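You operate a simulated robot arm through the tools that you are given. There is no shell and no other tool. Be economical: measure what you need, move in short steps, check, and stop when the job is done.

The job below is to be done with a simulated robot arm. You get a single attempt, and the scene is never put back.

Task
Switch the orange switch on. Then put the green screen from the top of the wall bench on the top of the grey bench. Then open the high cupboard door, put the green ribbon box from the floor of the high cupboard on the teal plate and shut the door again. Then open the top blue drawer, take the green and purple tray from the top of the wall bench and put it inside, then shut the drawer. Then take the white pot from the top of the small wooden shelf and put it on top of the yellow spool. Then fetch the yellow sign and stand it on the grey metal tray. Do these in the order given. Set down upright: white pot, yellow sign.

The check looks at the end state, three seconds after you hand in, the way a careful person would. Anything else that was tipped, shoved, dropped, spilled or broken makes it a failure.

Robot
A 7-joint arm with a two-finger parallel gripper on a trunk, on a base that drives. Base frame: it is fixed to the floor where the robot stands at the start and does not move with it; the origin is under the middle of the robot, x ahead of it, y to its left, z up. Units: cm, degrees, N and s.
With the tool pointing down near the work surface it reaches from about 30 to 72 cm from the robot's upright axis, wherever it stands. Its first joint turns from -166.0 to 166.0 degrees. Places, roughly: green and purple tray (6x5x4 cm) [-130, -60, 90]; green ribbon box [-125, -75, 150]; green screen (19x4x25 cm) [-120, -40, 100]; grey metal tray (13x24x5 cm) [-120, -20, 90]; high cupboard door [-120, -80, 170]; orange switch [50, -10, 80]; teal plate (18x13x1 cm) [60, 30, 80]; top blue drawer [360, 0, 50]; top blue drawer inside [360, 20, 50]; top of the grey bench [80, 10, 80]; white pot [-125, -25, 150]; yellow sign [-125, -100, 100]; yellow spool (6x6x5 cm) [-130, 20, 90]. Payload 3.43 kg.
The tool frame sits at the grasp point between the pads (the TCP): z along the fingers, y along the line on which they close. The tips reach 3.4 cm beyond it. The gripper opens to 12.8 cm. The fingers are 2.4 cm wide and 1.2 cm thick; the gripper's body (4.8 by 13 cm) begins 9.6 cm behind the TCP.
Orientation is told as [roll, pitch, yaw] about the base's x, y, z axes, in that order, counted from this pose: with the fingers straight down and closing along the base's y, the tool's x points along the base's -x, its y along +y and its z along -z.

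Tools
- The arm moves only by the tool drive_tool. Its argument "targets" is a list of rows, each a list of 3 entries, a list of its own where there are three numbers: the shift along the tool's x, y, z in cm, then the turn, a rotation vector about the tool's x, y, z in degrees, then the gripper command, from -1 (fully open) to 1 (shut), values between in proportion. In form: [[[tx, ty, tz], [ax, ay, az], claw], ...]. A call has 1 to 10 rows; each row shifts and turns the commanded pose from where the row before left it, along the tool's axes as they then stand. A row lasts 0.2 s, in which the tool goes at most 5 cm and 8.6 degrees; a call with a longer step from one row to the next is refused whole, and so is a gripper value outside its range. A pose out of reach is approached as far as the arm can. The call stops where the force on the tool passes 40 N (or 10 N more than at its start, if that is more) or the arm is blocked; 0.2 s more then pass. The fingers move at their own pace (about 10.8 cm/s each) and stop on an object; they squeeze with about 33 N. The grip force told is the motor's: it shows also when the fingers shut on nothing. Time passes only in rows, and 0.2 s behind the last, so rows that do not move let the fingers close. The reply holds the time, the measured pose of the TCP, the force on the tool along the base axes, the opening and the grip force, in the units named above and with some noise, with the torque about the TCP (base axes, N m) and any sound that the robot's microphone picked up.
- Cameras (640 x 400 px; columns grow to the right, rows downward): "scene" is now at [-1.26, 14.51, 147.42]; the picture's right is [0.09, -1.00, 0.00], its down [-0.75, -0.07, -0.65] and it looks along [0.65, 0.06, -0.76] (base axes); focal length 266 px, centre (320, 200). "wrist" rides on the gripper at [7.6, -1.1, -16] in the tool frame; the picture's right is [0.15, 0.99, 0.00], its down [-0.88, 0.13, -0.46] and it looks along [-0.45, 0.07, 0.89] (tool axes); focal length 234 px, centre (320, 200). There is no depth. A picture from a camera that has moved, and an enlarged one, comes with that camera's place and axes in the base frame and with its lens.
- camera(camera): a new picture of that camera. No time passes.
- move_column(by): slides the trunk up (or, below 0, down) by that many cm; the arm and the scene camera ride with it, the base frame stays. It gives what a move gives, with no picture.
- steer(legs): drives the robot by 1 to 6 legs, each [ahead, left, turn to the left] in cm, cm and degrees, along the robot's own axes; the way and the turn of a leg run together, so that a leg with both is an arc; at most 150 cm and 180 degrees a leg. The arm and the cameras ride along, it lands a little off, and it stops where it bumps. It gives what a move gives.
- head_to(pan, tilt): turns the head with the scene camera to pan (to the left, within 86 degrees either way) and tilt (down, from -29 to 69), counted from straight ahead of the robot. It gives what a move gives.
- close_up(camera, box): a new picture of the part [left, top, right, bottom] of that camera's present view, enlarged. No time passes.
- sign_off(): hands the job in; it is judged then, once.

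Go step by step. Nothing tells you exact positions but the pictures and the camera data: compare them with the known pose of the tool, close in by small moves and look again before you grip or let go. The budget is 217 turns and 202 pictures, counting those below and the enlarged ones. Unless the task says otherwise, let go and move clear before handing in, and close with one line.

The tools are called as name(argument=value, ...) on one line, values as JSON. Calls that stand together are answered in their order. drive_tool: Moves the arm, as the interface text tells. Its arguments: {"type":"object","properties":{"targets":{"type":"array","items":{"type":"array"}}},"required":["targets"]} The other tools are called the same way: move_column (by) slides the trunk up or down; steer (legs) drives the base; head_to (pan, tilt) turns the head that bears the scene camera; camera (camera) takes a picture; close_up (camera, box) takes an enlarged picture of a part of a camera's view; sign_off () hands the job in.

At the start:

```text
clock: 0.0
position: [41.46, -8.86, 108.43]
tcp_rot: [0.0, 0.0, 0.0]
contact_force: [0.2, 0.1, 0.2]
moment: [0.03, 0.03, 0.01]
width: 12.8
finger_force: 0.1
trunk travel left (down, up): [-20.0, 12.4]
robot x, y, heading: [-0.24, 0.02, 0.0]
head pan, tilt: [5.0, 49.1]
```

scene: 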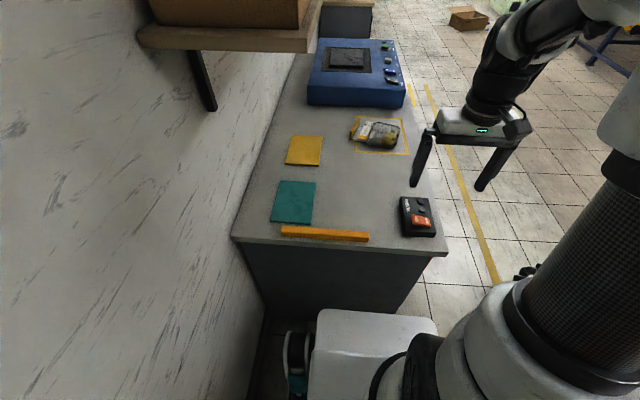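
wrist: 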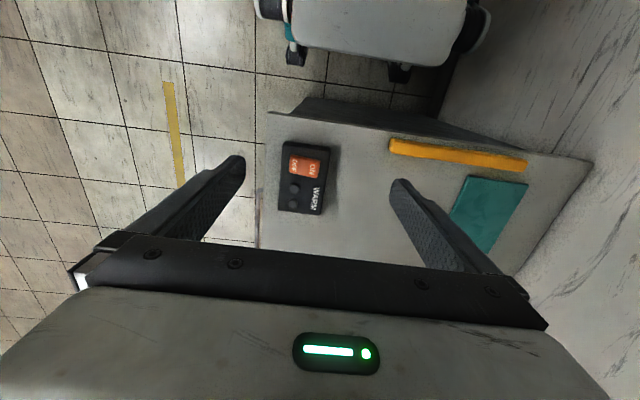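

I see the grey bench ahead with the switch box (orange rocker), teal plate and others. I'll take enlarged views of the switch first.

close_up(camera="scene", box=[380, 180, 460, 250])

close_up(camera="wrist", box=[260, 130, 360, 230])

```text
5.71 times, centred on (420, 215) of scene
camera zoom: at [-1.26, 14.51, 147.42], right [0.09, -1.0, 0.0], down [-0.75, -0.07, -0.65], along [0.65, 0.06, -0.76], focal length 1522 px, centre (-251, 114)
```

zoom: 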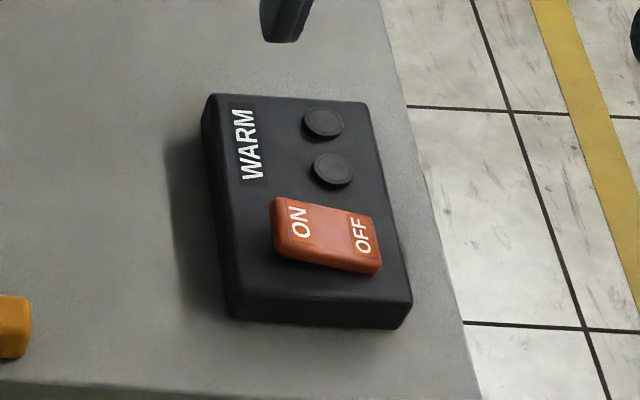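

```text
4.00 times, centred on (310, 180) of wrist
camera zoom: at [33.81, -10.18, 124.23], right [-0.15, 0.99, 0.0], down [0.88, 0.13, 0.46], along [0.45, 0.07, -0.89], focal length 937 px, centre (360, 280)
```

zoom: 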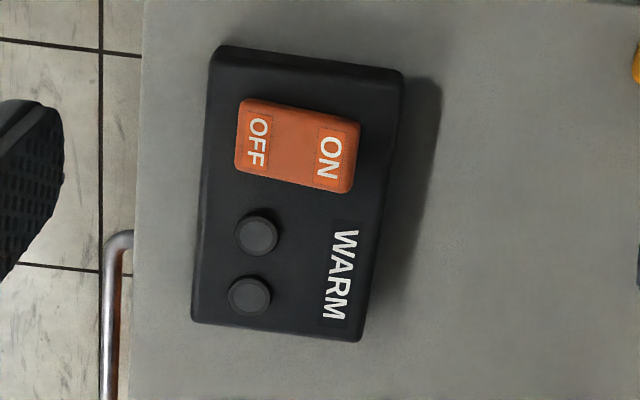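

The rocker's ON end sits near [47.9, -9.3, 84.4] and is raised, so the switch is off. I move closed fingers above it.

drive_tool(targets=[[[-3.2, -0.2, 2], [0, 0, 0], 1], [[-3.2, -0.2, 4], [0, 0, 0], 1], [[0, 0, 4], [0, 0, 0], 1], [[0, 0, 4], [0, 0, 0], 1], [[0, 0, 2], [0, 0, 0], 1], [[0, 0, 0], [0, 0, 0], 1]])

camera(camera="wrist")

close_up(camera="scene", box=[360, 150, 480, 250])

```text
refused: row 2 steps farther than a row can; nothing moved
```

```text
197 pictures are left
camera wrist: at [33.81, -10.18, 124.23], right [-0.15, 0.99, 0.0], down [0.88, 0.13, 0.46], along [0.45, 0.07, -0.89], focal length 234 px, centre (320, 200)
```

wrist: 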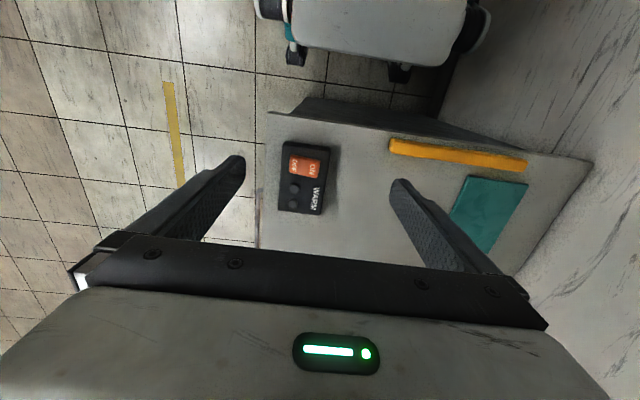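

```text
4.00 times, centred on (420, 200) of scene
camera zoom: at [-1.26, 14.51, 147.42], right [0.09, -1.0, 0.0], down [-0.75, -0.07, -0.65], along [0.65, 0.06, -0.76], focal length 1065 px, centre (-80, 200)
```

zoom: 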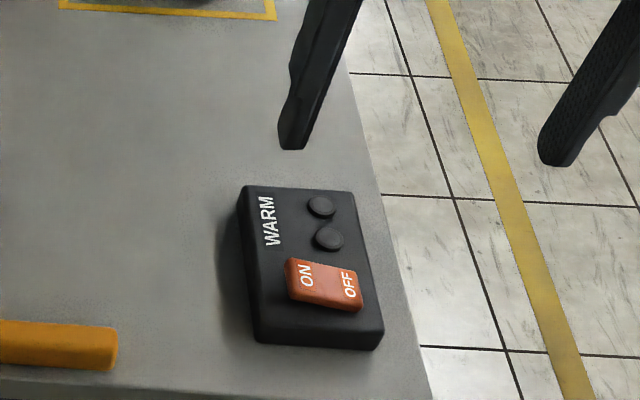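

A row was slightly too long; I repeat in shorter rows.

drive_tool(targets=[[[-3.2, -0.2, 2], [0, 0, 0], 1], [[-3.2, -0.2, 3], [0, 0, 0], 1], [[0, 0, 4], [0, 0, 0], 1], [[0, 0, 4], [0, 0, 0], 1], [[0, 0, 3], [0, 0, 0], 1], [[0, 0, 0], [0, 0, 0], 1]])

camera(camera="wrist")

close_up(camera="scene", box=[360, 150, 480, 250])

```text
clock: 1.4
position: [47.73, -9.27, 92.33]
tcp_rot: [0.0, 0.0, 0.0]
contact_force: [0.2, -0.7, 0.3]
moment: [-0.01, 0.0, 0.03]
width: 0.01
finger_force: 33.2
trunk travel left (down, up): [-20.0, 12.4]
robot x, y, heading: [0.09, -0.01, 0.2]
head pan, tilt: [5.0, 49.1]
```

```text
195 pictures are left
camera wrist: at [40.29, -10.57, 108.12], right [-0.15, 0.99, 0.0], down [0.88, 0.13, 0.46], along [0.45, 0.07, -0.89], focal length 234 px, centre (320, 200)
```

wrist: 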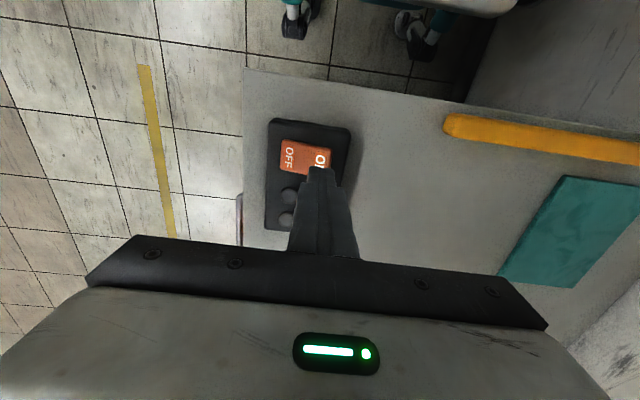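

```text
4.00 times, centred on (420, 200) of scene
camera zoom: at [-1.25, 14.51, 147.42], right [0.09, -1.0, 0.0], down [-0.75, -0.07, -0.65], along [0.65, 0.06, -0.76], focal length 1065 px, centre (-80, 200)
```

zoom: 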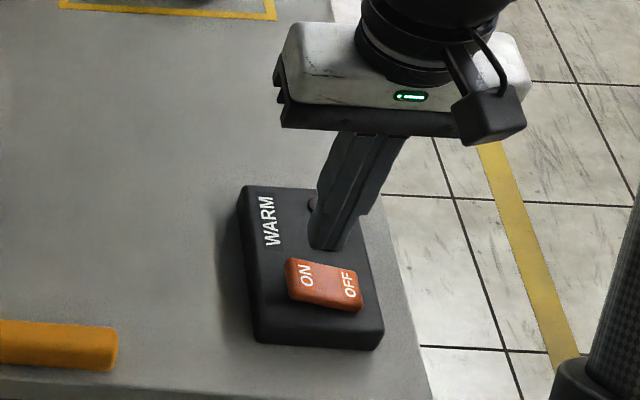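

Alignment looks right; I press down in small steps.

drive_tool(targets=[[[0, 0.2, 3], [0, 0, 0], 1], [[0, 0, 1], [0, 0, 0], 1], [[0, 0, 0.6], [0, 0, 0], 1], [[0, 0, 0.5], [0, 0, 0], 1], [[0, 0, 0.5], [0, 0, 0], 1], [[0, 0, 0.4], [0, 0, 0], 1], [[0, 0, 0.3], [0, 0, 0], 1]])

close_up(camera="scene", box=[360, 150, 480, 250])

```text
clock: 2.5
position: [47.78, -9.14, 87.53]
tcp_rot: [0.0, -0.4, 0.1]
contact_force: [-9.8, 2.2, 25.1]
moment: [-0.17, 0.39, -0.08]
width: 0.0
finger_force: 32.7
trunk travel left (down, up): [-20.0, 12.4]
robot x, y, heading: [0.09, 0.18, 0.1]
head pan, tilt: [5.0, 49.1]
stopped in row 5: the force on the tool passed its limit at 47 N (the readings are from after the stop); the commanded pose is now the measured one
```

```text
4.00 times, centred on (420, 200) of scene
camera zoom: at [-1.54, 14.59, 147.44], right [0.09, -1.0, 0.0], down [-0.75, -0.07, -0.66], along [0.65, 0.06, -0.76], focal length 1065 px, centre (-80, 200)
```

zoom: 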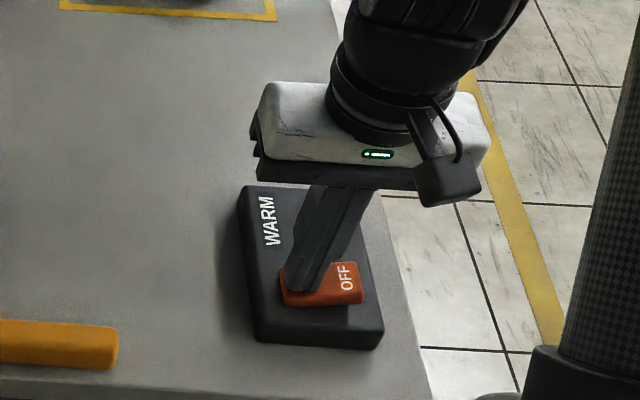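

It looks like the rocker tipped; I lift clear and check.

drive_tool(targets=[[[0, 0, -1], [0, 0, 0], 1], [[0, 0, -4], [0, 0, 0], 1], [[0, 0, -4.5], [0, 0, 0], 1], [[4, 0, -2], [0, 0, 0], 1]])

close_up(camera="wrist", box=[240, 90, 380, 230])

close_up(camera="scene", box=[380, 180, 460, 250])

```text
clock: 3.5
position: [43.81, -9.1, 98.78]
tcp_rot: [0.0, -0.1, 0.1]
contact_force: [0.9, 0.0, -0.2]
moment: [-0.02, 0.05, 0.03]
width: 0.0
finger_force: 33.5
trunk travel left (down, up): [-20.0, 12.4]
robot x, y, heading: [0.01, 0.21, -0.0]
head pan, tilt: [5.0, 49.1]
```

```text
2.86 times, centred on (310, 160) of wrist
camera zoom: at [36.23, -10.22, 114.61], right [-0.15, 0.99, 0.0], down [0.88, 0.13, 0.46], along [0.45, 0.07, -0.89], focal length 669 px, centre (349, 314)
```

zoom: 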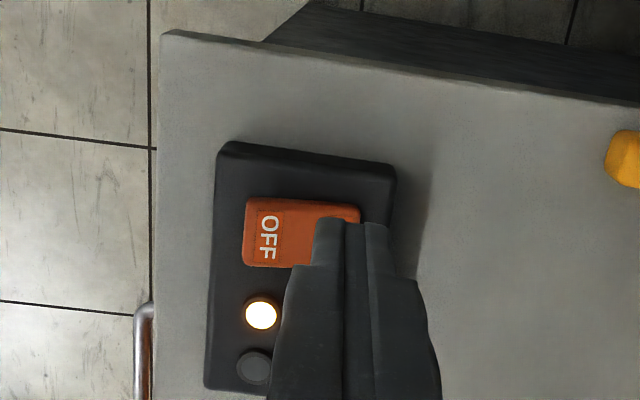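

```text
5.71 times, centred on (420, 215) of scene
camera zoom: at [-1.27, 14.53, 147.42], right [0.09, -1.0, 0.0], down [-0.75, -0.07, -0.65], along [0.65, 0.06, -0.76], focal length 1522 px, centre (-251, 114)
```

zoom: 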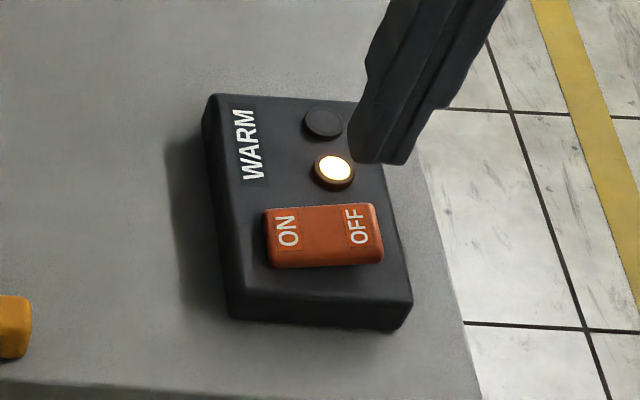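

Switch is on (lamp lit). Next I look to the right before turning round toward the wall bench.

drive_tool(targets=[[[3, 0, -4], [0, 0, 0], 1], [[3, 0, -4], [0, 0, 0], 1], [[0, 0, -4], [0, 0, 0], -1]])

head_to(pan=-80, tilt=35)

camera(camera="scene")

```text
clock: 4.3
position: [37.85, -9.17, 110.73]
tcp_rot: [0.0, -0.1, 0.1]
contact_force: [-0.4, -0.2, -0.3]
moment: [0.0, 0.04, 0.02]
width: 8.13
finger_force: 0.1
trunk travel left (down, up): [-20.0, 12.4]
robot x, y, heading: [-0.21, -0.03, -0.1]
head pan, tilt: [5.0, 49.1]
```

```text
clock: 5.9
position: [37.82, -9.14, 110.79]
tcp_rot: [0.1, -0.2, 0.1]
contact_force: [-0.4, 0.3, -0.2]
moment: [0.02, 0.01, -0.04]
width: 12.78
finger_force: 0.1
trunk travel left (down, up): [-20.0, 12.4]
robot x, y, heading: [0.03, -0.25, 0.1]
head pan, tilt: [-80.0, 35.0]
```

```text
190 pictures are left
camera scene: at [-7.49, 5.17, 149.47], right [-0.98, -0.17, 0.0], down [-0.1, 0.56, -0.82], along [0.14, -0.81, -0.57], focal length 266 px, centre (320, 200)
```

scene: 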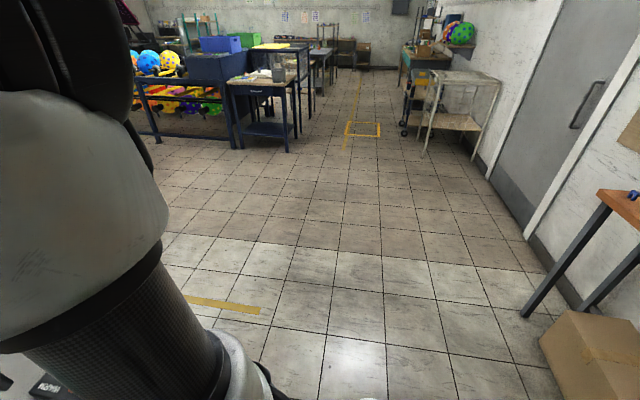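

The floor to the right is clear. I turn right 90° and look at the wall bench.

steer(legs=[[0, 0, -90]])

camera(camera="scene")

```text
clock: 10.3
position: [-9.44, -37.9, 110.7]
tcp_rot: [-0.1, -0.2, -90.1]
contact_force: [-0.7, 0.6, -0.9]
moment: [0.02, -0.02, 0.02]
width: 12.76
finger_force: 0.0
trunk travel left (down, up): [-20.0, 12.4]
robot x, y, heading: [0.07, 0.13, -90.3]
head pan, tilt: [-80.0, 35.0]
```

```text
189 pictures are left
camera scene: at [5.31, 7.31, 149.48], right [-0.17, 0.98, 0.0], down [0.56, 0.1, -0.82], along [-0.81, -0.14, -0.57], focal length 266 px, centre (320, 200)
```

scene: 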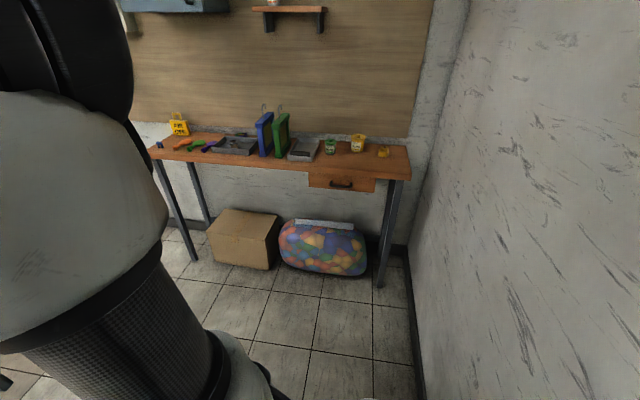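

The wall bench is behind; I turn another 90° to face it and level the head forward.

steer(legs=[[0, 0, -89.7]])

head_to(pan=20, tilt=25)

camera(camera="scene")

close_up(camera="scene", box=[0, 100, 320, 300])

```text
clock: 14.6
position: [-37.77, 9.52, 110.54]
tcp_rot: [0.0, -0.2, 179.6]
contact_force: [-0.5, -0.2, -0.1]
moment: [-0.01, 0.0, -0.03]
width: 12.83
finger_force: 0.0
trunk travel left (down, up): [-20.0, 12.4]
robot x, y, heading: [0.06, -0.25, 179.6]
head pan, tilt: [-80.0, 35.0]
```

```text
clock: 16.4
position: [-37.92, 9.57, 110.7]
tcp_rot: [-0.1, -0.2, 179.6]
contact_force: [-0.9, 0.3, -0.8]
moment: [0.03, 0.01, -0.06]
width: 12.8
finger_force: 0.0
trunk travel left (down, up): [-20.0, 12.4]
robot x, y, heading: [0.03, 0.22, 179.6]
head pan, tilt: [20.0, 25.0]
```

```text
188 pictures are left
camera scene: at [0.19, -17.3, 151.05], right [-0.33, 0.94, 0.0], down [0.4, 0.14, -0.91], along [-0.85, -0.3, -0.42], focal length 266 px, centre (320, 200)
```

scene: 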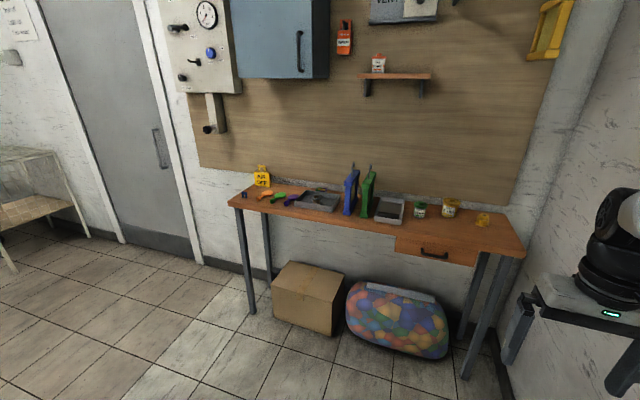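

```text
2.00 times, centred on (160, 200) of scene
camera zoom: at [0.19, -17.3, 151.05], right [-0.33, 0.94, 0.0], down [0.4, 0.14, -0.91], along [-0.85, -0.3, -0.42], focal length 533 px, centre (640, 200)
```

zoom: 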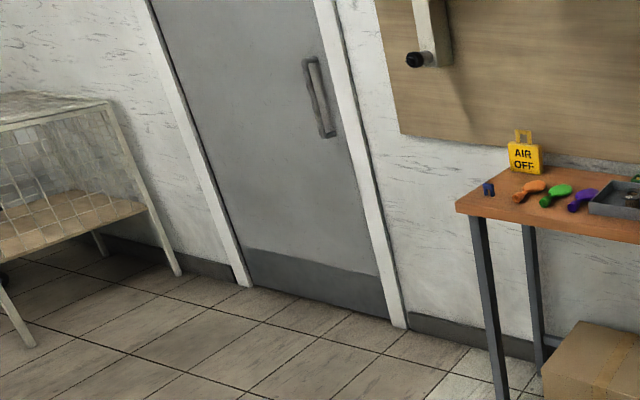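

Let me zoom on the bench and the shelf items.

close_up(camera="scene", box=[230, 150, 390, 250])

close_up(camera="scene", box=[370, 150, 530, 250])

close_up(camera="scene", box=[230, 0, 470, 150])

```text
4.00 times, centred on (310, 200) of scene
camera zoom: at [0.19, -17.3, 151.05], right [-0.33, 0.94, 0.0], down [0.4, 0.14, -0.91], along [-0.85, -0.3, -0.42], focal length 1065 px, centre (360, 200)
```

zoom: 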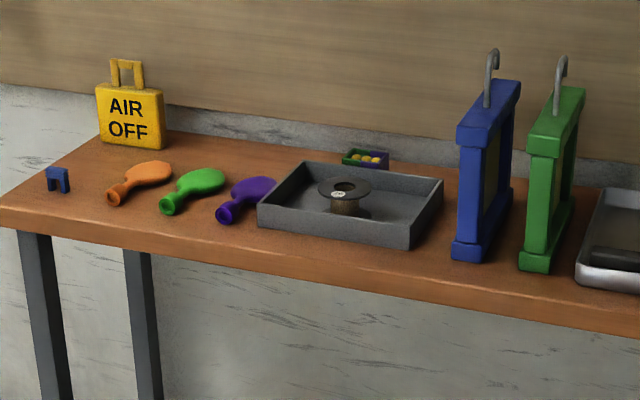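

```text
4.00 times, centred on (450, 200) of scene
camera zoom: at [0.19, -17.3, 151.05], right [-0.33, 0.94, 0.0], down [0.4, 0.14, -0.91], along [-0.85, -0.3, -0.42], focal length 1065 px, centre (-200, 200)
```

zoom: 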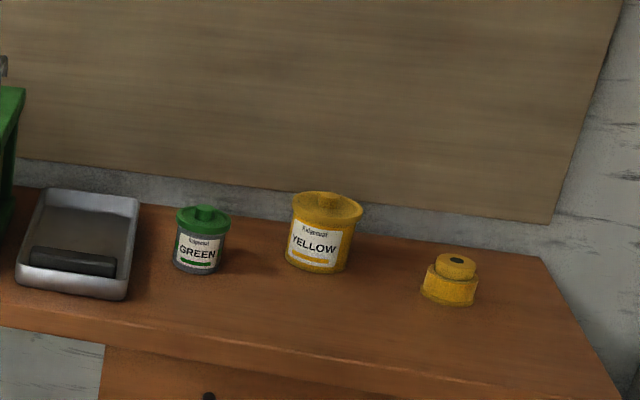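

```text
2.67 times, centred on (350, 75) of scene
camera zoom: at [0.19, -17.3, 151.05], right [-0.33, 0.94, 0.0], down [0.4, 0.14, -0.91], along [-0.85, -0.3, -0.42], focal length 710 px, centre (240, 533)
```

zoom: 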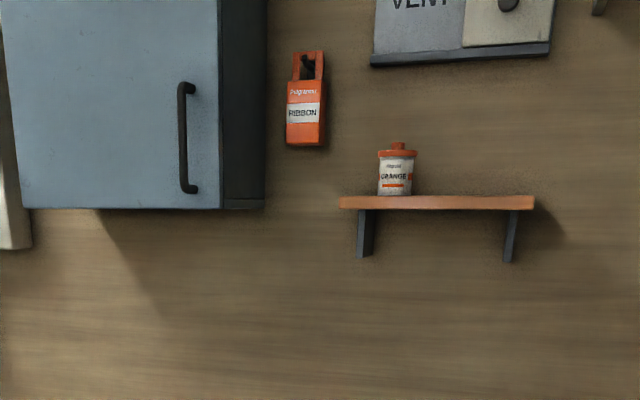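

Everything is identified: green screen next to the blue one, small green/purple tray behind the big grey tray, roller tray as the grey metal tray, ORANGE pot on the shelf, yellow spool far right. I raise the arm and drive nearer.

drive_tool(targets=[[[0, 0, -4.5], [0, 0, 0], -1], [[0, 0, -4.5], [0, 0, 0], -1], [[0, 0, -4.5], [0, 0, 0], -1], [[0, 0, -4.5], [0, 0, 0], -1], [[0, 0, -3], [0, 0, 0], -1]])

steer(legs=[[60, 45, 0]])

head_to(pan=0, tilt=35)

camera(camera="scene")

camera(camera="wrist")

```text
clock: 17.6
position: [-37.7, 9.59, 131.65]
tcp_rot: [0.0, 0.0, 179.6]
contact_force: [-0.2, 0.4, 0.2]
moment: [-0.03, 0.01, -0.01]
width: 12.8
finger_force: 0.0
trunk travel left (down, up): [-20.0, 12.4]
robot x, y, heading: [-0.13, 0.14, 179.6]
head pan, tilt: [20.0, 25.0]
```

```text
clock: 22.4
position: [-97.49, -35.13, 131.74]
tcp_rot: [0.1, -0.2, 179.5]
contact_force: [-0.5, 0.0, 0.1]
moment: [0.0, -0.01, 0.01]
width: 12.79
finger_force: 0.1
trunk travel left (down, up): [-20.0, 12.4]
robot x, y, heading: [-60.01, -44.75, 179.2]
head pan, tilt: [20.0, 25.0]
```

```text
clock: 23.3
position: [-97.52, -35.06, 131.77]
tcp_rot: [0.0, -0.2, 179.5]
contact_force: [0.4, 0.0, -0.2]
moment: [0.0, -0.03, -0.01]
width: 12.8
finger_force: 0.1
trunk travel left (down, up): [-20.0, 12.4]
robot x, y, heading: [-59.96, -44.64, 179.5]
head pan, tilt: [0.0, 35.0]
```

```text
183 pictures are left
camera scene: at [-59.77, -58.88, 149.48], right [0.01, 1.0, 0.0], down [0.57, -0.01, -0.82], along [-0.82, 0.01, -0.57], focal length 266 px, centre (320, 200)
```

scene: 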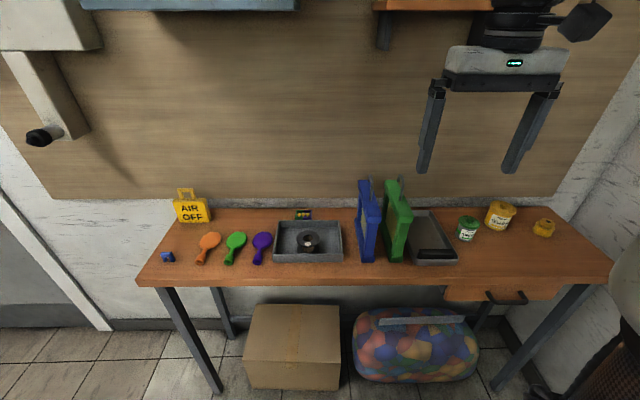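

```text
182 pictures are left
camera wrist: at [-89.84, -34.01, 147.52], right [0.14, -0.99, 0.0], down [-0.88, -0.12, 0.46], along [-0.45, -0.06, -0.89], focal length 234 px, centre (320, 200)
```

wrist: 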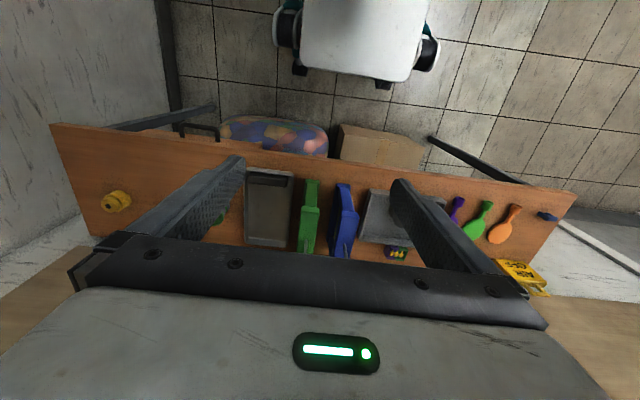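

I zoom on the screens in both cameras to triangulate.

close_up(camera="scene", box=[340, 170, 468, 270])

close_up(camera="wrist", box=[230, 160, 390, 260])

```text
4.00 times, centred on (404, 220) of scene
camera zoom: at [-59.77, -58.88, 149.48], right [0.01, 1.0, 0.0], down [0.57, -0.01, -0.82], along [-0.82, 0.01, -0.57], focal length 1065 px, centre (-16, 120)
```

zoom: 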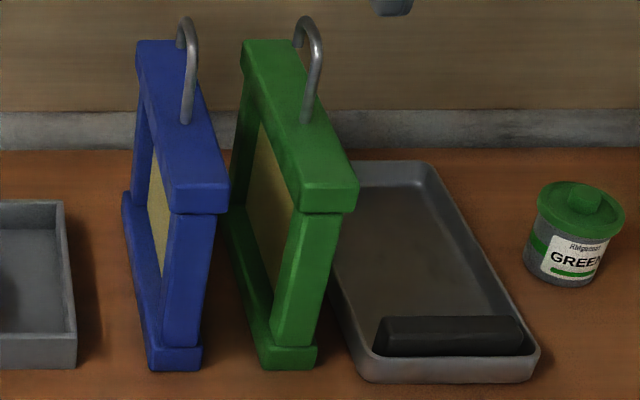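

```text
4.00 times, centred on (310, 210) of wrist
camera zoom: at [-89.84, -34.01, 147.52], right [0.14, -0.99, 0.0], down [-0.88, -0.12, 0.46], along [-0.45, -0.06, -0.89], focal length 937 px, centre (360, 160)
```

zoom: 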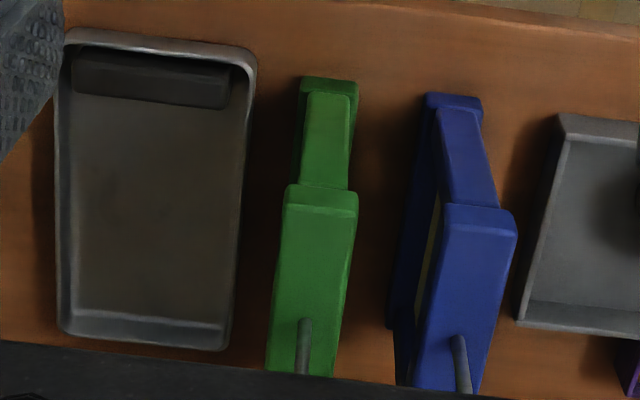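

Green screen top bar is centred near [-123.5, -35.4], top at z≈106.3 (hook to ~112.5), bar 3.7 wide. I drive a little forward and bring the gripper above it.

steer(legs=[[8, 0, 0]])

drive_tool(targets=[[[-4.5, 0, 0], [0, 0, 0], -0.17], [[-4.5, 0, 0], [0, 0, 0], -0.17], [[-4.5, 0, 0], [0, 0, 0], -0.17], [[-4, 0, 0], [0, 0, 0], -0.17], [[0, 0, 4], [0, 0, 0], -0.17], [[0, 0, 0], [0, 0, 0], -0.17]])

camera(camera="wrist")

camera(camera="scene")

```text
clock: 24.3
position: [-105.42, -34.93, 131.7]
tcp_rot: [0.0, -0.2, 179.4]
contact_force: [-0.4, 0.3, -0.7]
moment: [0.01, -0.02, -0.01]
width: 12.83
finger_force: 0.0
trunk travel left (down, up): [-20.0, 12.4]
robot x, y, heading: [-67.98, -44.39, 179.4]
head pan, tilt: [0.0, 35.0]
```

```text
clock: 25.7
position: [-122.3, -34.75, 128.39]
tcp_rot: [-0.1, -0.9, 179.4]
contact_force: [0.2, -0.2, -1.0]
moment: [0.0, -0.03, -0.02]
width: 7.47
finger_force: 0.0
trunk travel left (down, up): [-20.0, 12.4]
robot x, y, heading: [-67.7, -44.25, 179.6]
head pan, tilt: [0.0, 35.0]
```

```text
179 pictures are left
camera wrist: at [-114.55, -33.68, 144.08], right [0.14, -0.99, 0.0], down [-0.88, -0.12, 0.47], along [-0.46, -0.06, -0.88], focal length 234 px, centre (320, 200)
```

wrist: 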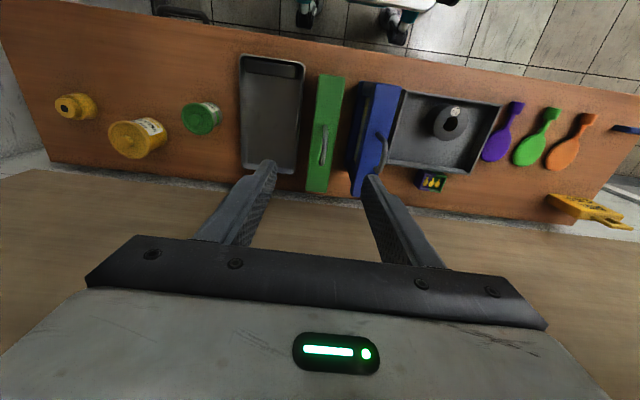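

```text
178 pictures are left
camera scene: at [-67.04, -58.81, 149.49], right [0.01, 1.0, 0.0], down [0.57, -0.01, -0.82], along [-0.82, 0.01, -0.57], focal length 266 px, centre (320, 200)
```

scene: 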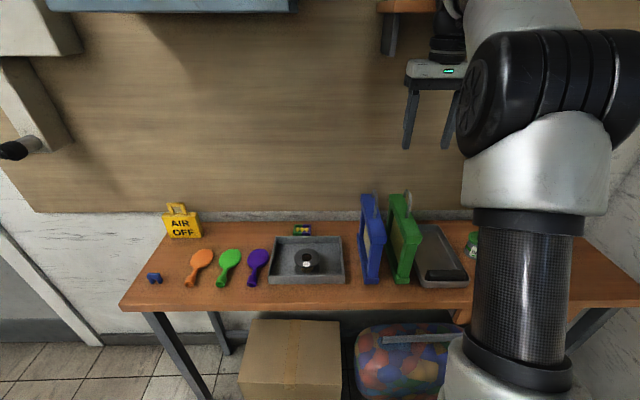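

Aligned to within half a centimetre; I correct and descend straight over the bar.

drive_tool(targets=[[[-0.9, 0.5, 3], [0, 0, 0], -0.17], [[0, 0, 4], [0, 0, 0], -0.17], [[0, 0, 4], [0, 0, 0], -0.17], [[0, 0, 3.5], [0, 0, 0], -0.17], [[0, 0, 3], [0, 0, 0], -0.17]])

camera(camera="wrist")

close_up(camera="scene", box=[340, 100, 500, 300])

```text
clock: 26.9
position: [-123.87, -35.41, 110.07]
tcp_rot: [0.0, -0.2, 179.4]
contact_force: [0.0, -0.9, -0.8]
moment: [0.05, 0.02, -0.02]
width: 7.49
finger_force: 0.1
trunk travel left (down, up): [-20.0, 12.4]
robot x, y, heading: [-67.72, -44.61, 179.5]
head pan, tilt: [0.0, 35.0]
```

```text
177 pictures are left
camera wrist: at [-116.26, -34.3, 125.96], right [0.14, -0.99, 0.0], down [-0.88, -0.12, 0.46], along [-0.45, -0.06, -0.89], focal length 234 px, centre (320, 200)
```

wrist: 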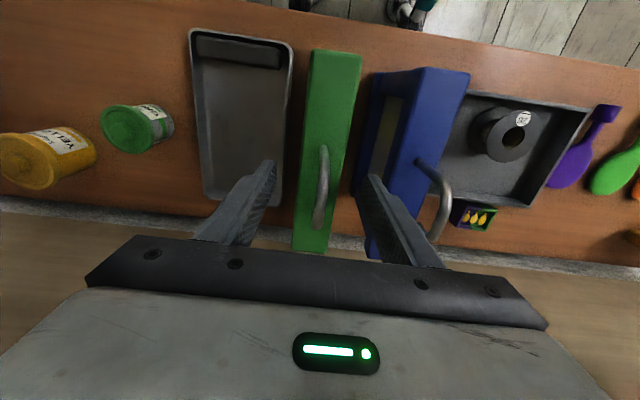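

```text
2.00 times, centred on (420, 200) of scene
camera zoom: at [-67.75, -58.78, 149.47], right [0.01, 1.0, 0.0], down [0.57, -0.01, -0.82], along [-0.82, 0.01, -0.57], focal length 533 px, centre (120, 200)
```

zoom: 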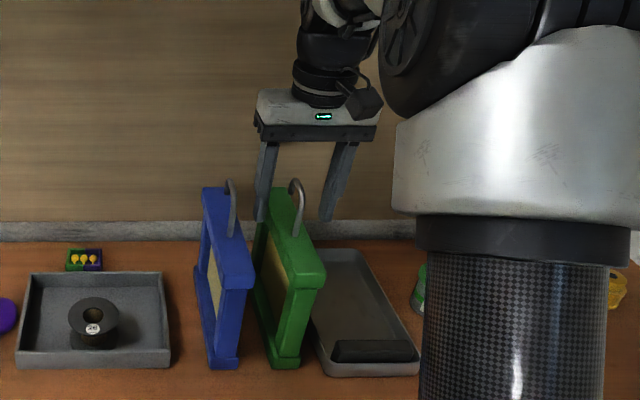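

Good alignment; I narrow the opening slightly, descend and close on the bar.

drive_tool(targets=[[[0.4, 0.2, 0], [0, 0, 0], 0.06], [[0, 0, 0], [0, 0, 0], 0.06], [[0, 0, 2.5], [0, 0, 0], 0.06], [[0, 0, 2.5], [0, 0, 0], 0.06], [[0, 0, 0], [0, 0, 0], 1], [[0, 0, 0], [0, 0, 0], 1], [[0, 0, 0], [0, 0, 0], 1]])

camera(camera="wrist")

close_up(camera="scene", box=[340, 100, 500, 300])

```text
clock: 28.5
position: [-123.7, -35.45, 105.15]
tcp_rot: [0.0, -0.2, 179.5]
contact_force: [-0.2, -0.5, 0.2]
moment: [-0.03, 0.0, 0.03]
width: 3.99
finger_force: 32.8
trunk travel left (down, up): [-20.0, 12.4]
robot x, y, heading: [-67.49, -44.9, 179.4]
head pan, tilt: [0.0, 35.0]
```

```text
175 pictures are left
camera wrist: at [-115.91, -34.47, 121.03], right [0.14, -0.99, 0.0], down [-0.88, -0.12, 0.46], along [-0.45, -0.06, -0.89], focal length 234 px, centre (320, 200)
```

wrist: 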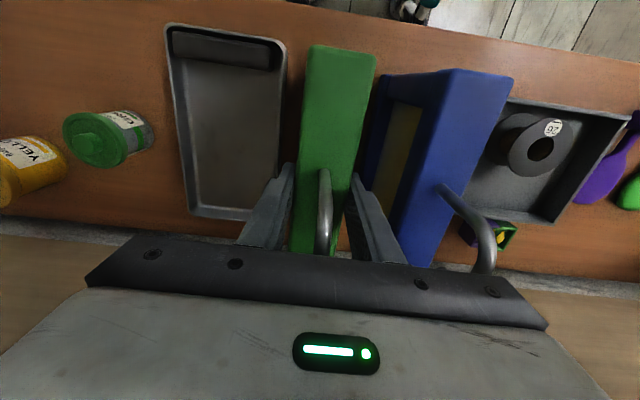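

```text
2.00 times, centred on (420, 200) of scene
camera zoom: at [-67.76, -58.78, 149.47], right [0.01, 1.0, 0.0], down [0.57, -0.01, -0.82], along [-0.82, 0.01, -0.57], focal length 533 px, centre (120, 200)
```

zoom: 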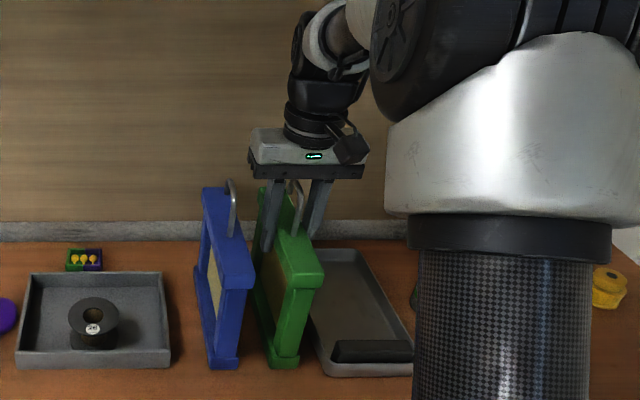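

Gripped at 4.0 cm. I lift straight up and retract over the robot.

drive_tool(targets=[[[0, 0, -2], [0, 0, 0], 1], [[0, 0, -4], [0, 0, 0], 1], [[0, 0, -4], [0, 0, 0], 1], [[0, 0, -4], [0, 0, 0], 1], [[0, 0, -4], [0, 0, 0], 1], [[0, 0, -4], [0, 0, 0], 1], [[3, 0, 0], [0, 0, 0], 1], [[4, 0, 0], [0, 0, 0], 1], [[4, 0, 0], [0, 0, 0], 1]])

camera(camera="wrist")

camera(camera="scene")

```text
clock: 30.5
position: [-112.49, -35.53, 127.43]
tcp_rot: [0.0, -0.3, 179.3]
contact_force: [0.2, -0.3, -3.4]
moment: [-0.01, -0.01, 0.03]
width: 4.0
finger_force: 33.0
trunk travel left (down, up): [-20.0, 12.4]
robot x, y, heading: [-67.67, -44.63, 179.4]
head pan, tilt: [0.0, 35.0]
```

```text
173 pictures are left
camera wrist: at [-104.83, -34.5, 143.2], right [0.14, -0.99, 0.0], down [-0.88, -0.12, 0.46], along [-0.46, -0.06, -0.89], focal length 234 px, centre (320, 200)
```

wrist: 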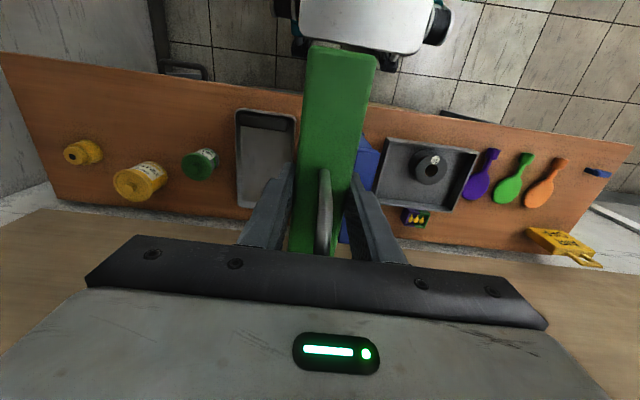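

```text
172 pictures are left
camera scene: at [-67.76, -58.78, 149.56], right [0.01, 1.0, 0.0], down [0.57, -0.01, -0.82], along [-0.82, 0.01, -0.57], focal length 266 px, centre (320, 200)
```

scene: 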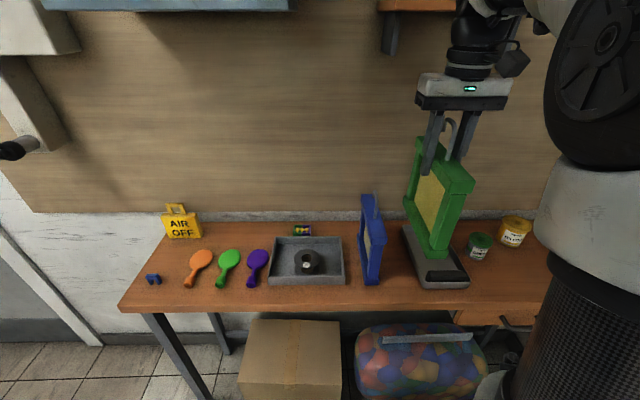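

The screen is held securely. I reverse away, then turn left through the open side to face the grey bench.

steer(legs=[[-58, -20, 0], [0, 0, 90], [0, 0, 90.6]])

head_to(pan=5, tilt=40)

camera(camera="scene")

camera(camera="wrist")

```text
clock: 41.9
position: [35.25, -32.51, 127.33]
tcp_rot: [0.1, -0.2, 1.5]
contact_force: [0.3, 0.1, -2.7]
moment: [-0.02, 0.0, -0.01]
width: 3.99
finger_force: 32.9
trunk travel left (down, up): [-20.0, 12.4]
robot x, y, heading: [-9.79, -24.67, 1.4]
head pan, tilt: [0.0, 35.0]
```

```text
clock: 42.6
position: [35.29, -32.51, 127.23]
tcp_rot: [0.0, -0.2, 1.4]
contact_force: [-1.1, -1.1, -3.2]
moment: [0.02, 0.01, -0.01]
width: 4.0
finger_force: 33.2
trunk travel left (down, up): [-20.0, 12.4]
robot x, y, heading: [-9.67, -25.04, 1.4]
head pan, tilt: [5.0, 40.0]
```

```text
171 pictures are left
camera scene: at [-10.69, -10.5, 148.72], right [0.11, -0.99, 0.0], down [-0.64, -0.07, -0.77], along [0.76, 0.09, -0.64], focal length 266 px, centre (320, 200)
```

scene: 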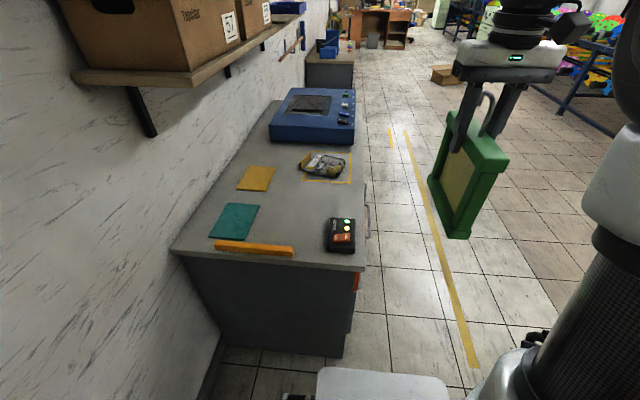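

```text
170 pictures are left
camera wrist: at [27.74, -33.87, 143.06], right [-0.17, 0.99, 0.0], down [0.88, 0.15, 0.46], along [0.45, 0.08, -0.89], focal length 234 px, centre (320, 200)
```

wrist: 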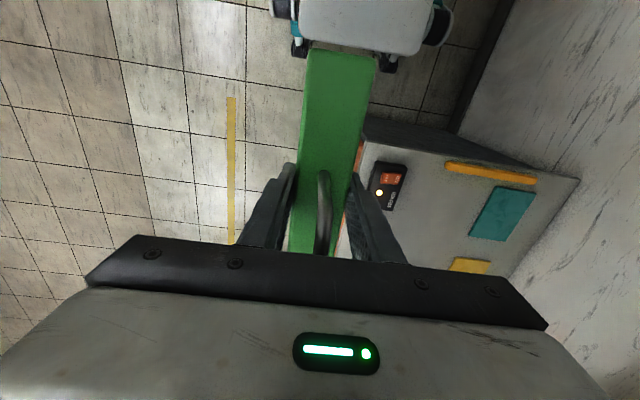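

Free spot on the grey bench: around [63, 8] (between switch and plates, in front of the yellow frame), below the overhead shelf's edge at y≈20. I shift the base over.

steer(legs=[[0, 0, -1.4], [12, 27, 0]])

camera(camera="scene")

```text
clock: 46.1
position: [47.23, -6.58, 127.22]
tcp_rot: [0.0, -0.2, 0.1]
contact_force: [0.6, 0.6, -2.2]
moment: [0.02, -0.01, -0.01]
width: 3.98
finger_force: 33.0
trunk travel left (down, up): [-20.0, 12.4]
robot x, y, heading: [2.22, 1.76, 0.2]
head pan, tilt: [5.0, 40.0]
```

```text
169 pictures are left
camera scene: at [1.76, 16.4, 148.72], right [0.09, -1.0, 0.0], down [-0.64, -0.06, -0.77], along [0.76, 0.07, -0.64], focal length 266 px, centre (320, 200)
```

scene: 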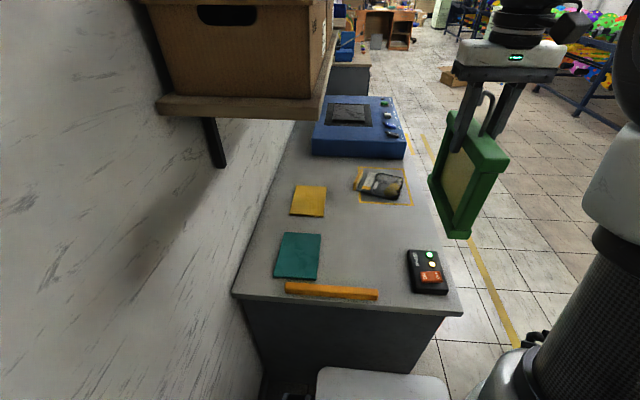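

I move the screen above the free spot.

drive_tool(targets=[[[-2.7, 2.4, 0], [0, 0, 0], 1], [[-2.7, 2.4, 0], [0, 0, 0], 1], [[-2.7, 2.4, 0], [0, 0, 0], 1], [[-2.7, 2.4, 0], [0, 0, 0], 1], [[-2.7, 2.4, 0], [0, 0, 0], 1], [[-2.3, 2.4, 0], [0, 0, 0], 1], [[0, 0, 4], [0, 0, 0], 1], [[0, 0, 4], [0, 0, 0], 1], [[0, 0, 4], [0, 0, 0], 1], [[0, 0, 0], [0, 0, 0], 1]])

camera(camera="scene")

camera(camera="wrist")

```text
clock: 48.3
position: [63.08, 7.84, 115.33]
tcp_rot: [0.0, -0.2, 0.2]
contact_force: [0.2, 0.7, -3.0]
moment: [0.01, -0.02, -0.01]
width: 3.97
finger_force: 33.2
trunk travel left (down, up): [-20.0, 12.4]
robot x, y, heading: [2.46, 1.82, 0.1]
head pan, tilt: [5.0, 40.0]
```

```text
168 pictures are left
camera scene: at [1.78, 16.41, 148.72], right [0.09, -1.0, 0.0], down [-0.64, -0.06, -0.77], along [0.76, 0.07, -0.64], focal length 266 px, centre (320, 200)
```

scene: 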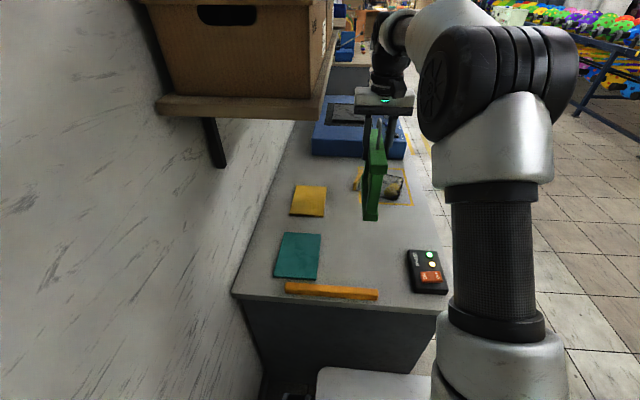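

```text
167 pictures are left
camera wrist: at [55.44, 6.55, 131.08], right [-0.15, 0.99, 0.0], down [0.88, 0.13, 0.46], along [0.45, 0.07, -0.89], focal length 234 px, centre (320, 200)
```

wrist: 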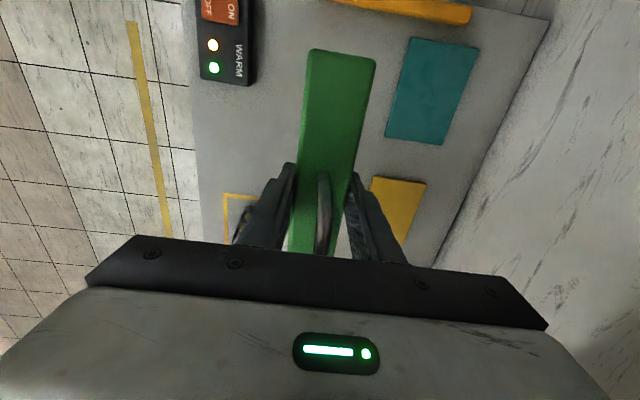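

Spot is clear; I lower toward the surface, ending with small steps until contact.

drive_tool(targets=[[[0, 0, 4], [0, 0, 0], 1], [[0, 0, 4], [0, 0, 0], 1], [[0, 0, 4], [0, 0, 0], 1], [[0, 0, 2.5], [0, 0, 0], 1], [[0, 0, 0], [0, 0, 0], 1]])

close_up(camera="scene", box=[260, 120, 460, 320])

```text
clock: 49.5
position: [62.98, 7.7, 100.73]
tcp_rot: [0.0, -0.2, 0.2]
contact_force: [-0.9, 0.3, -2.7]
moment: [0.01, 0.01, 0.02]
width: 3.98
finger_force: 32.8
trunk travel left (down, up): [-20.0, 12.4]
robot x, y, heading: [2.28, 1.64, -0.1]
head pan, tilt: [5.0, 40.0]
```

```text
2.00 times, centred on (360, 220) of scene
camera zoom: at [1.78, 16.41, 148.72], right [0.09, -1.0, 0.0], down [-0.64, -0.06, -0.77], along [0.76, 0.07, -0.64], focal length 533 px, centre (240, 160)
```

zoom: 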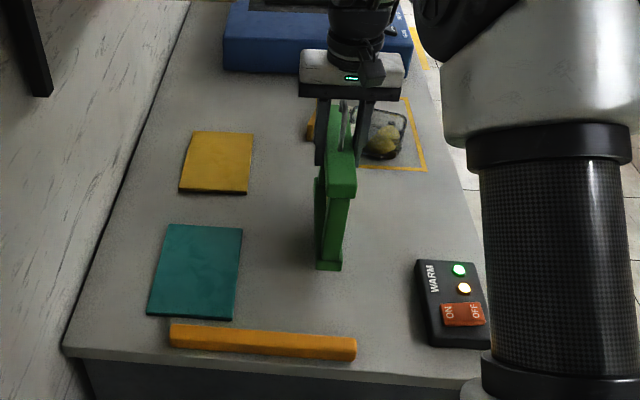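

drive_tool(targets=[[[0, 0, 1], [0, 0, 0], 1], [[0, 0, 0.8], [0, 0, 0], 1], [[0, 0, 0.4], [0, 0, 0], 1], [[0, 0, 0.4], [0, 0, 0], 1], [[0, 0, 0.3], [0, 0, 0], 1]])

```text
clock: 50.7
position: [63.02, 7.92, 97.88]
tcp_rot: [-0.1, -0.2, 0.2]
contact_force: [0.0, -0.5, -2.9]
moment: [-0.02, -0.01, 0.0]
width: 3.96
finger_force: 33.2
trunk travel left (down, up): [-20.0, 12.4]
robot x, y, heading: [2.47, 1.7, 0.1]
head pan, tilt: [5.0, 40.0]
```

No contact yet; I continue slowly.

drive_tool(targets=[[[0, 0, 0.3], [0, 0, 0], 1], [[0, 0, 0.3], [0, 0, 0], 1], [[0, 0, 0.3], [0, 0, 0], 1]])

close_up(camera="scene", box=[310, 180, 410, 280])

```text
clock: 51.5
position: [63.04, 7.71, 97.15]
tcp_rot: [-0.1, -0.3, 0.2]
contact_force: [0.5, 0.1, 8.3]
moment: [-0.1, 1.0, 0.01]
width: 4.01
finger_force: 33.4
trunk travel left (down, up): [-20.0, 12.4]
robot x, y, heading: [2.3, 1.79, 0.2]
head pan, tilt: [5.0, 40.0]
```

```text
4.00 times, centred on (360, 230) of scene
camera zoom: at [1.69, 16.4, 148.75], right [0.09, -1.0, 0.0], down [-0.64, -0.06, -0.77], along [0.76, 0.07, -0.64], focal length 1065 px, centre (160, 80)
```

zoom: 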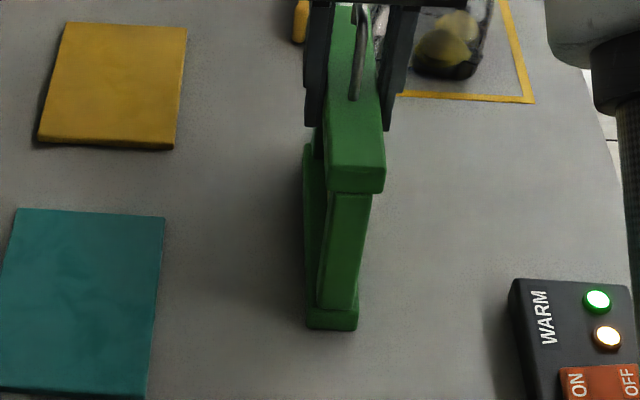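

Contact with the bench (force flipped up). I release gently and lift off straight up.

drive_tool(targets=[[[0, 0, -0.1], [0, 0, 0], 0.25], [[0, 0, 0], [0, 0, 0], 0.1], [[0, 0, 0], [0, 0, 0], 0], [[0, 0, 0], [0, 0, 0], 0]])

close_up(camera="scene", box=[310, 130, 410, 280])

camera(camera="wrist")

```text
clock: 52.5
position: [63.01, 7.81, 97.2]
tcp_rot: [-0.1, -0.2, 0.2]
contact_force: [-0.7, 0.2, 0.2]
moment: [-0.01, -0.04, 0.01]
width: 6.37
finger_force: 0.0
trunk travel left (down, up): [-20.0, 12.4]
robot x, y, heading: [2.74, 1.97, 0.0]
head pan, tilt: [5.0, 40.0]
```

```text
2.67 times, centred on (360, 205) of scene
camera zoom: at [1.75, 16.4, 148.72], right [0.09, -1.0, 0.0], down [-0.64, -0.06, -0.77], along [0.76, 0.07, -0.64], focal length 710 px, centre (213, 187)
```

zoom: 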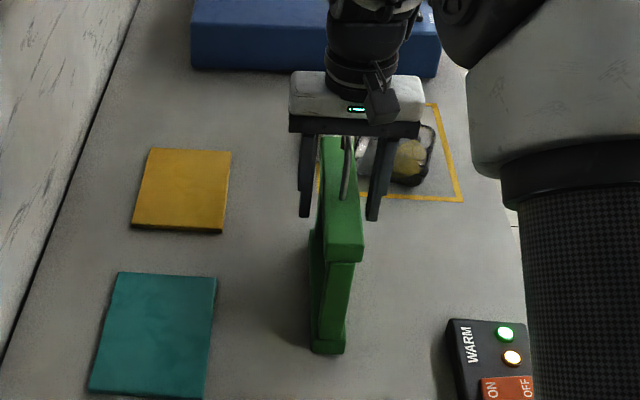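

```text
163 pictures are left
camera wrist: at [55.48, 6.63, 112.93], right [-0.15, 0.99, 0.0], down [0.88, 0.13, 0.46], along [0.45, 0.07, -0.89], focal length 234 px, centre (320, 200)
```

wrist: 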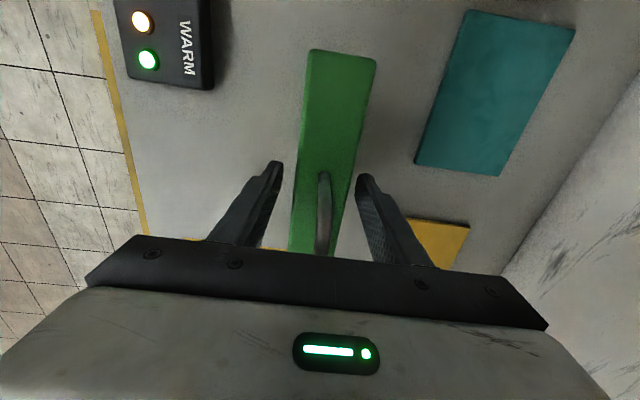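

The screen stands upright. I lift clear, retract, and go back toward the cupboard.

drive_tool(targets=[[[0, 0, -2], [0, 0, 0], 0], [[0, 0, -4], [0, 0, 0], 0], [[0, 0, -4.5], [0, 0, 0], 0], [[0, 0, -4.5], [0, 0, 0], 0], [[0, 0, -4.5], [0, 0, 0], 0], [[0, 0, -4.5], [0, 0, 0], 0], [[3, -3, -2], [0, 0, 0], 0], [[3, -3, 0], [0, 0, 0], 0], [[3, -3, 0], [0, 0, 0], 0], [[3, -3, 0], [0, 0, 0], 0]])

drive_tool(targets=[[[4, -2, 0], [0, 0, 0], 0], [[4, 0, 0], [0, 0, 0], 0], [[4, 0, 0], [0, 0, 0], 0]])

camera(camera="scene")

```text
clock: 54.7
position: [50.95, -4.37, 123.17]
tcp_rot: [0.0, -0.3, 0.2]
contact_force: [0.5, 0.3, -0.5]
moment: [0.0, 0.01, 0.02]
width: 6.41
finger_force: 0.0
trunk travel left (down, up): [-20.0, 12.4]
robot x, y, heading: [2.27, 1.97, -0.0]
head pan, tilt: [5.0, 40.0]
```

```text
clock: 55.5
position: [38.99, -6.31, 123.16]
tcp_rot: [0.0, -0.2, 0.1]
contact_force: [0.5, 0.7, 0.5]
moment: [0.01, -0.02, 0.01]
width: 6.39
finger_force: 0.2
trunk travel left (down, up): [-20.0, 12.4]
robot x, y, heading: [2.42, 2.01, 0.2]
head pan, tilt: [5.0, 40.0]
```

```text
162 pictures are left
camera scene: at [1.74, 16.41, 148.72], right [0.09, -1.0, 0.0], down [-0.64, -0.06, -0.77], along [0.76, 0.07, -0.64], focal length 266 px, centre (320, 200)
```

scene: 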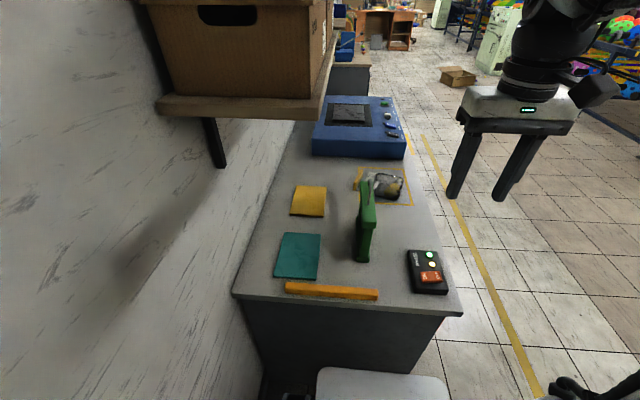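

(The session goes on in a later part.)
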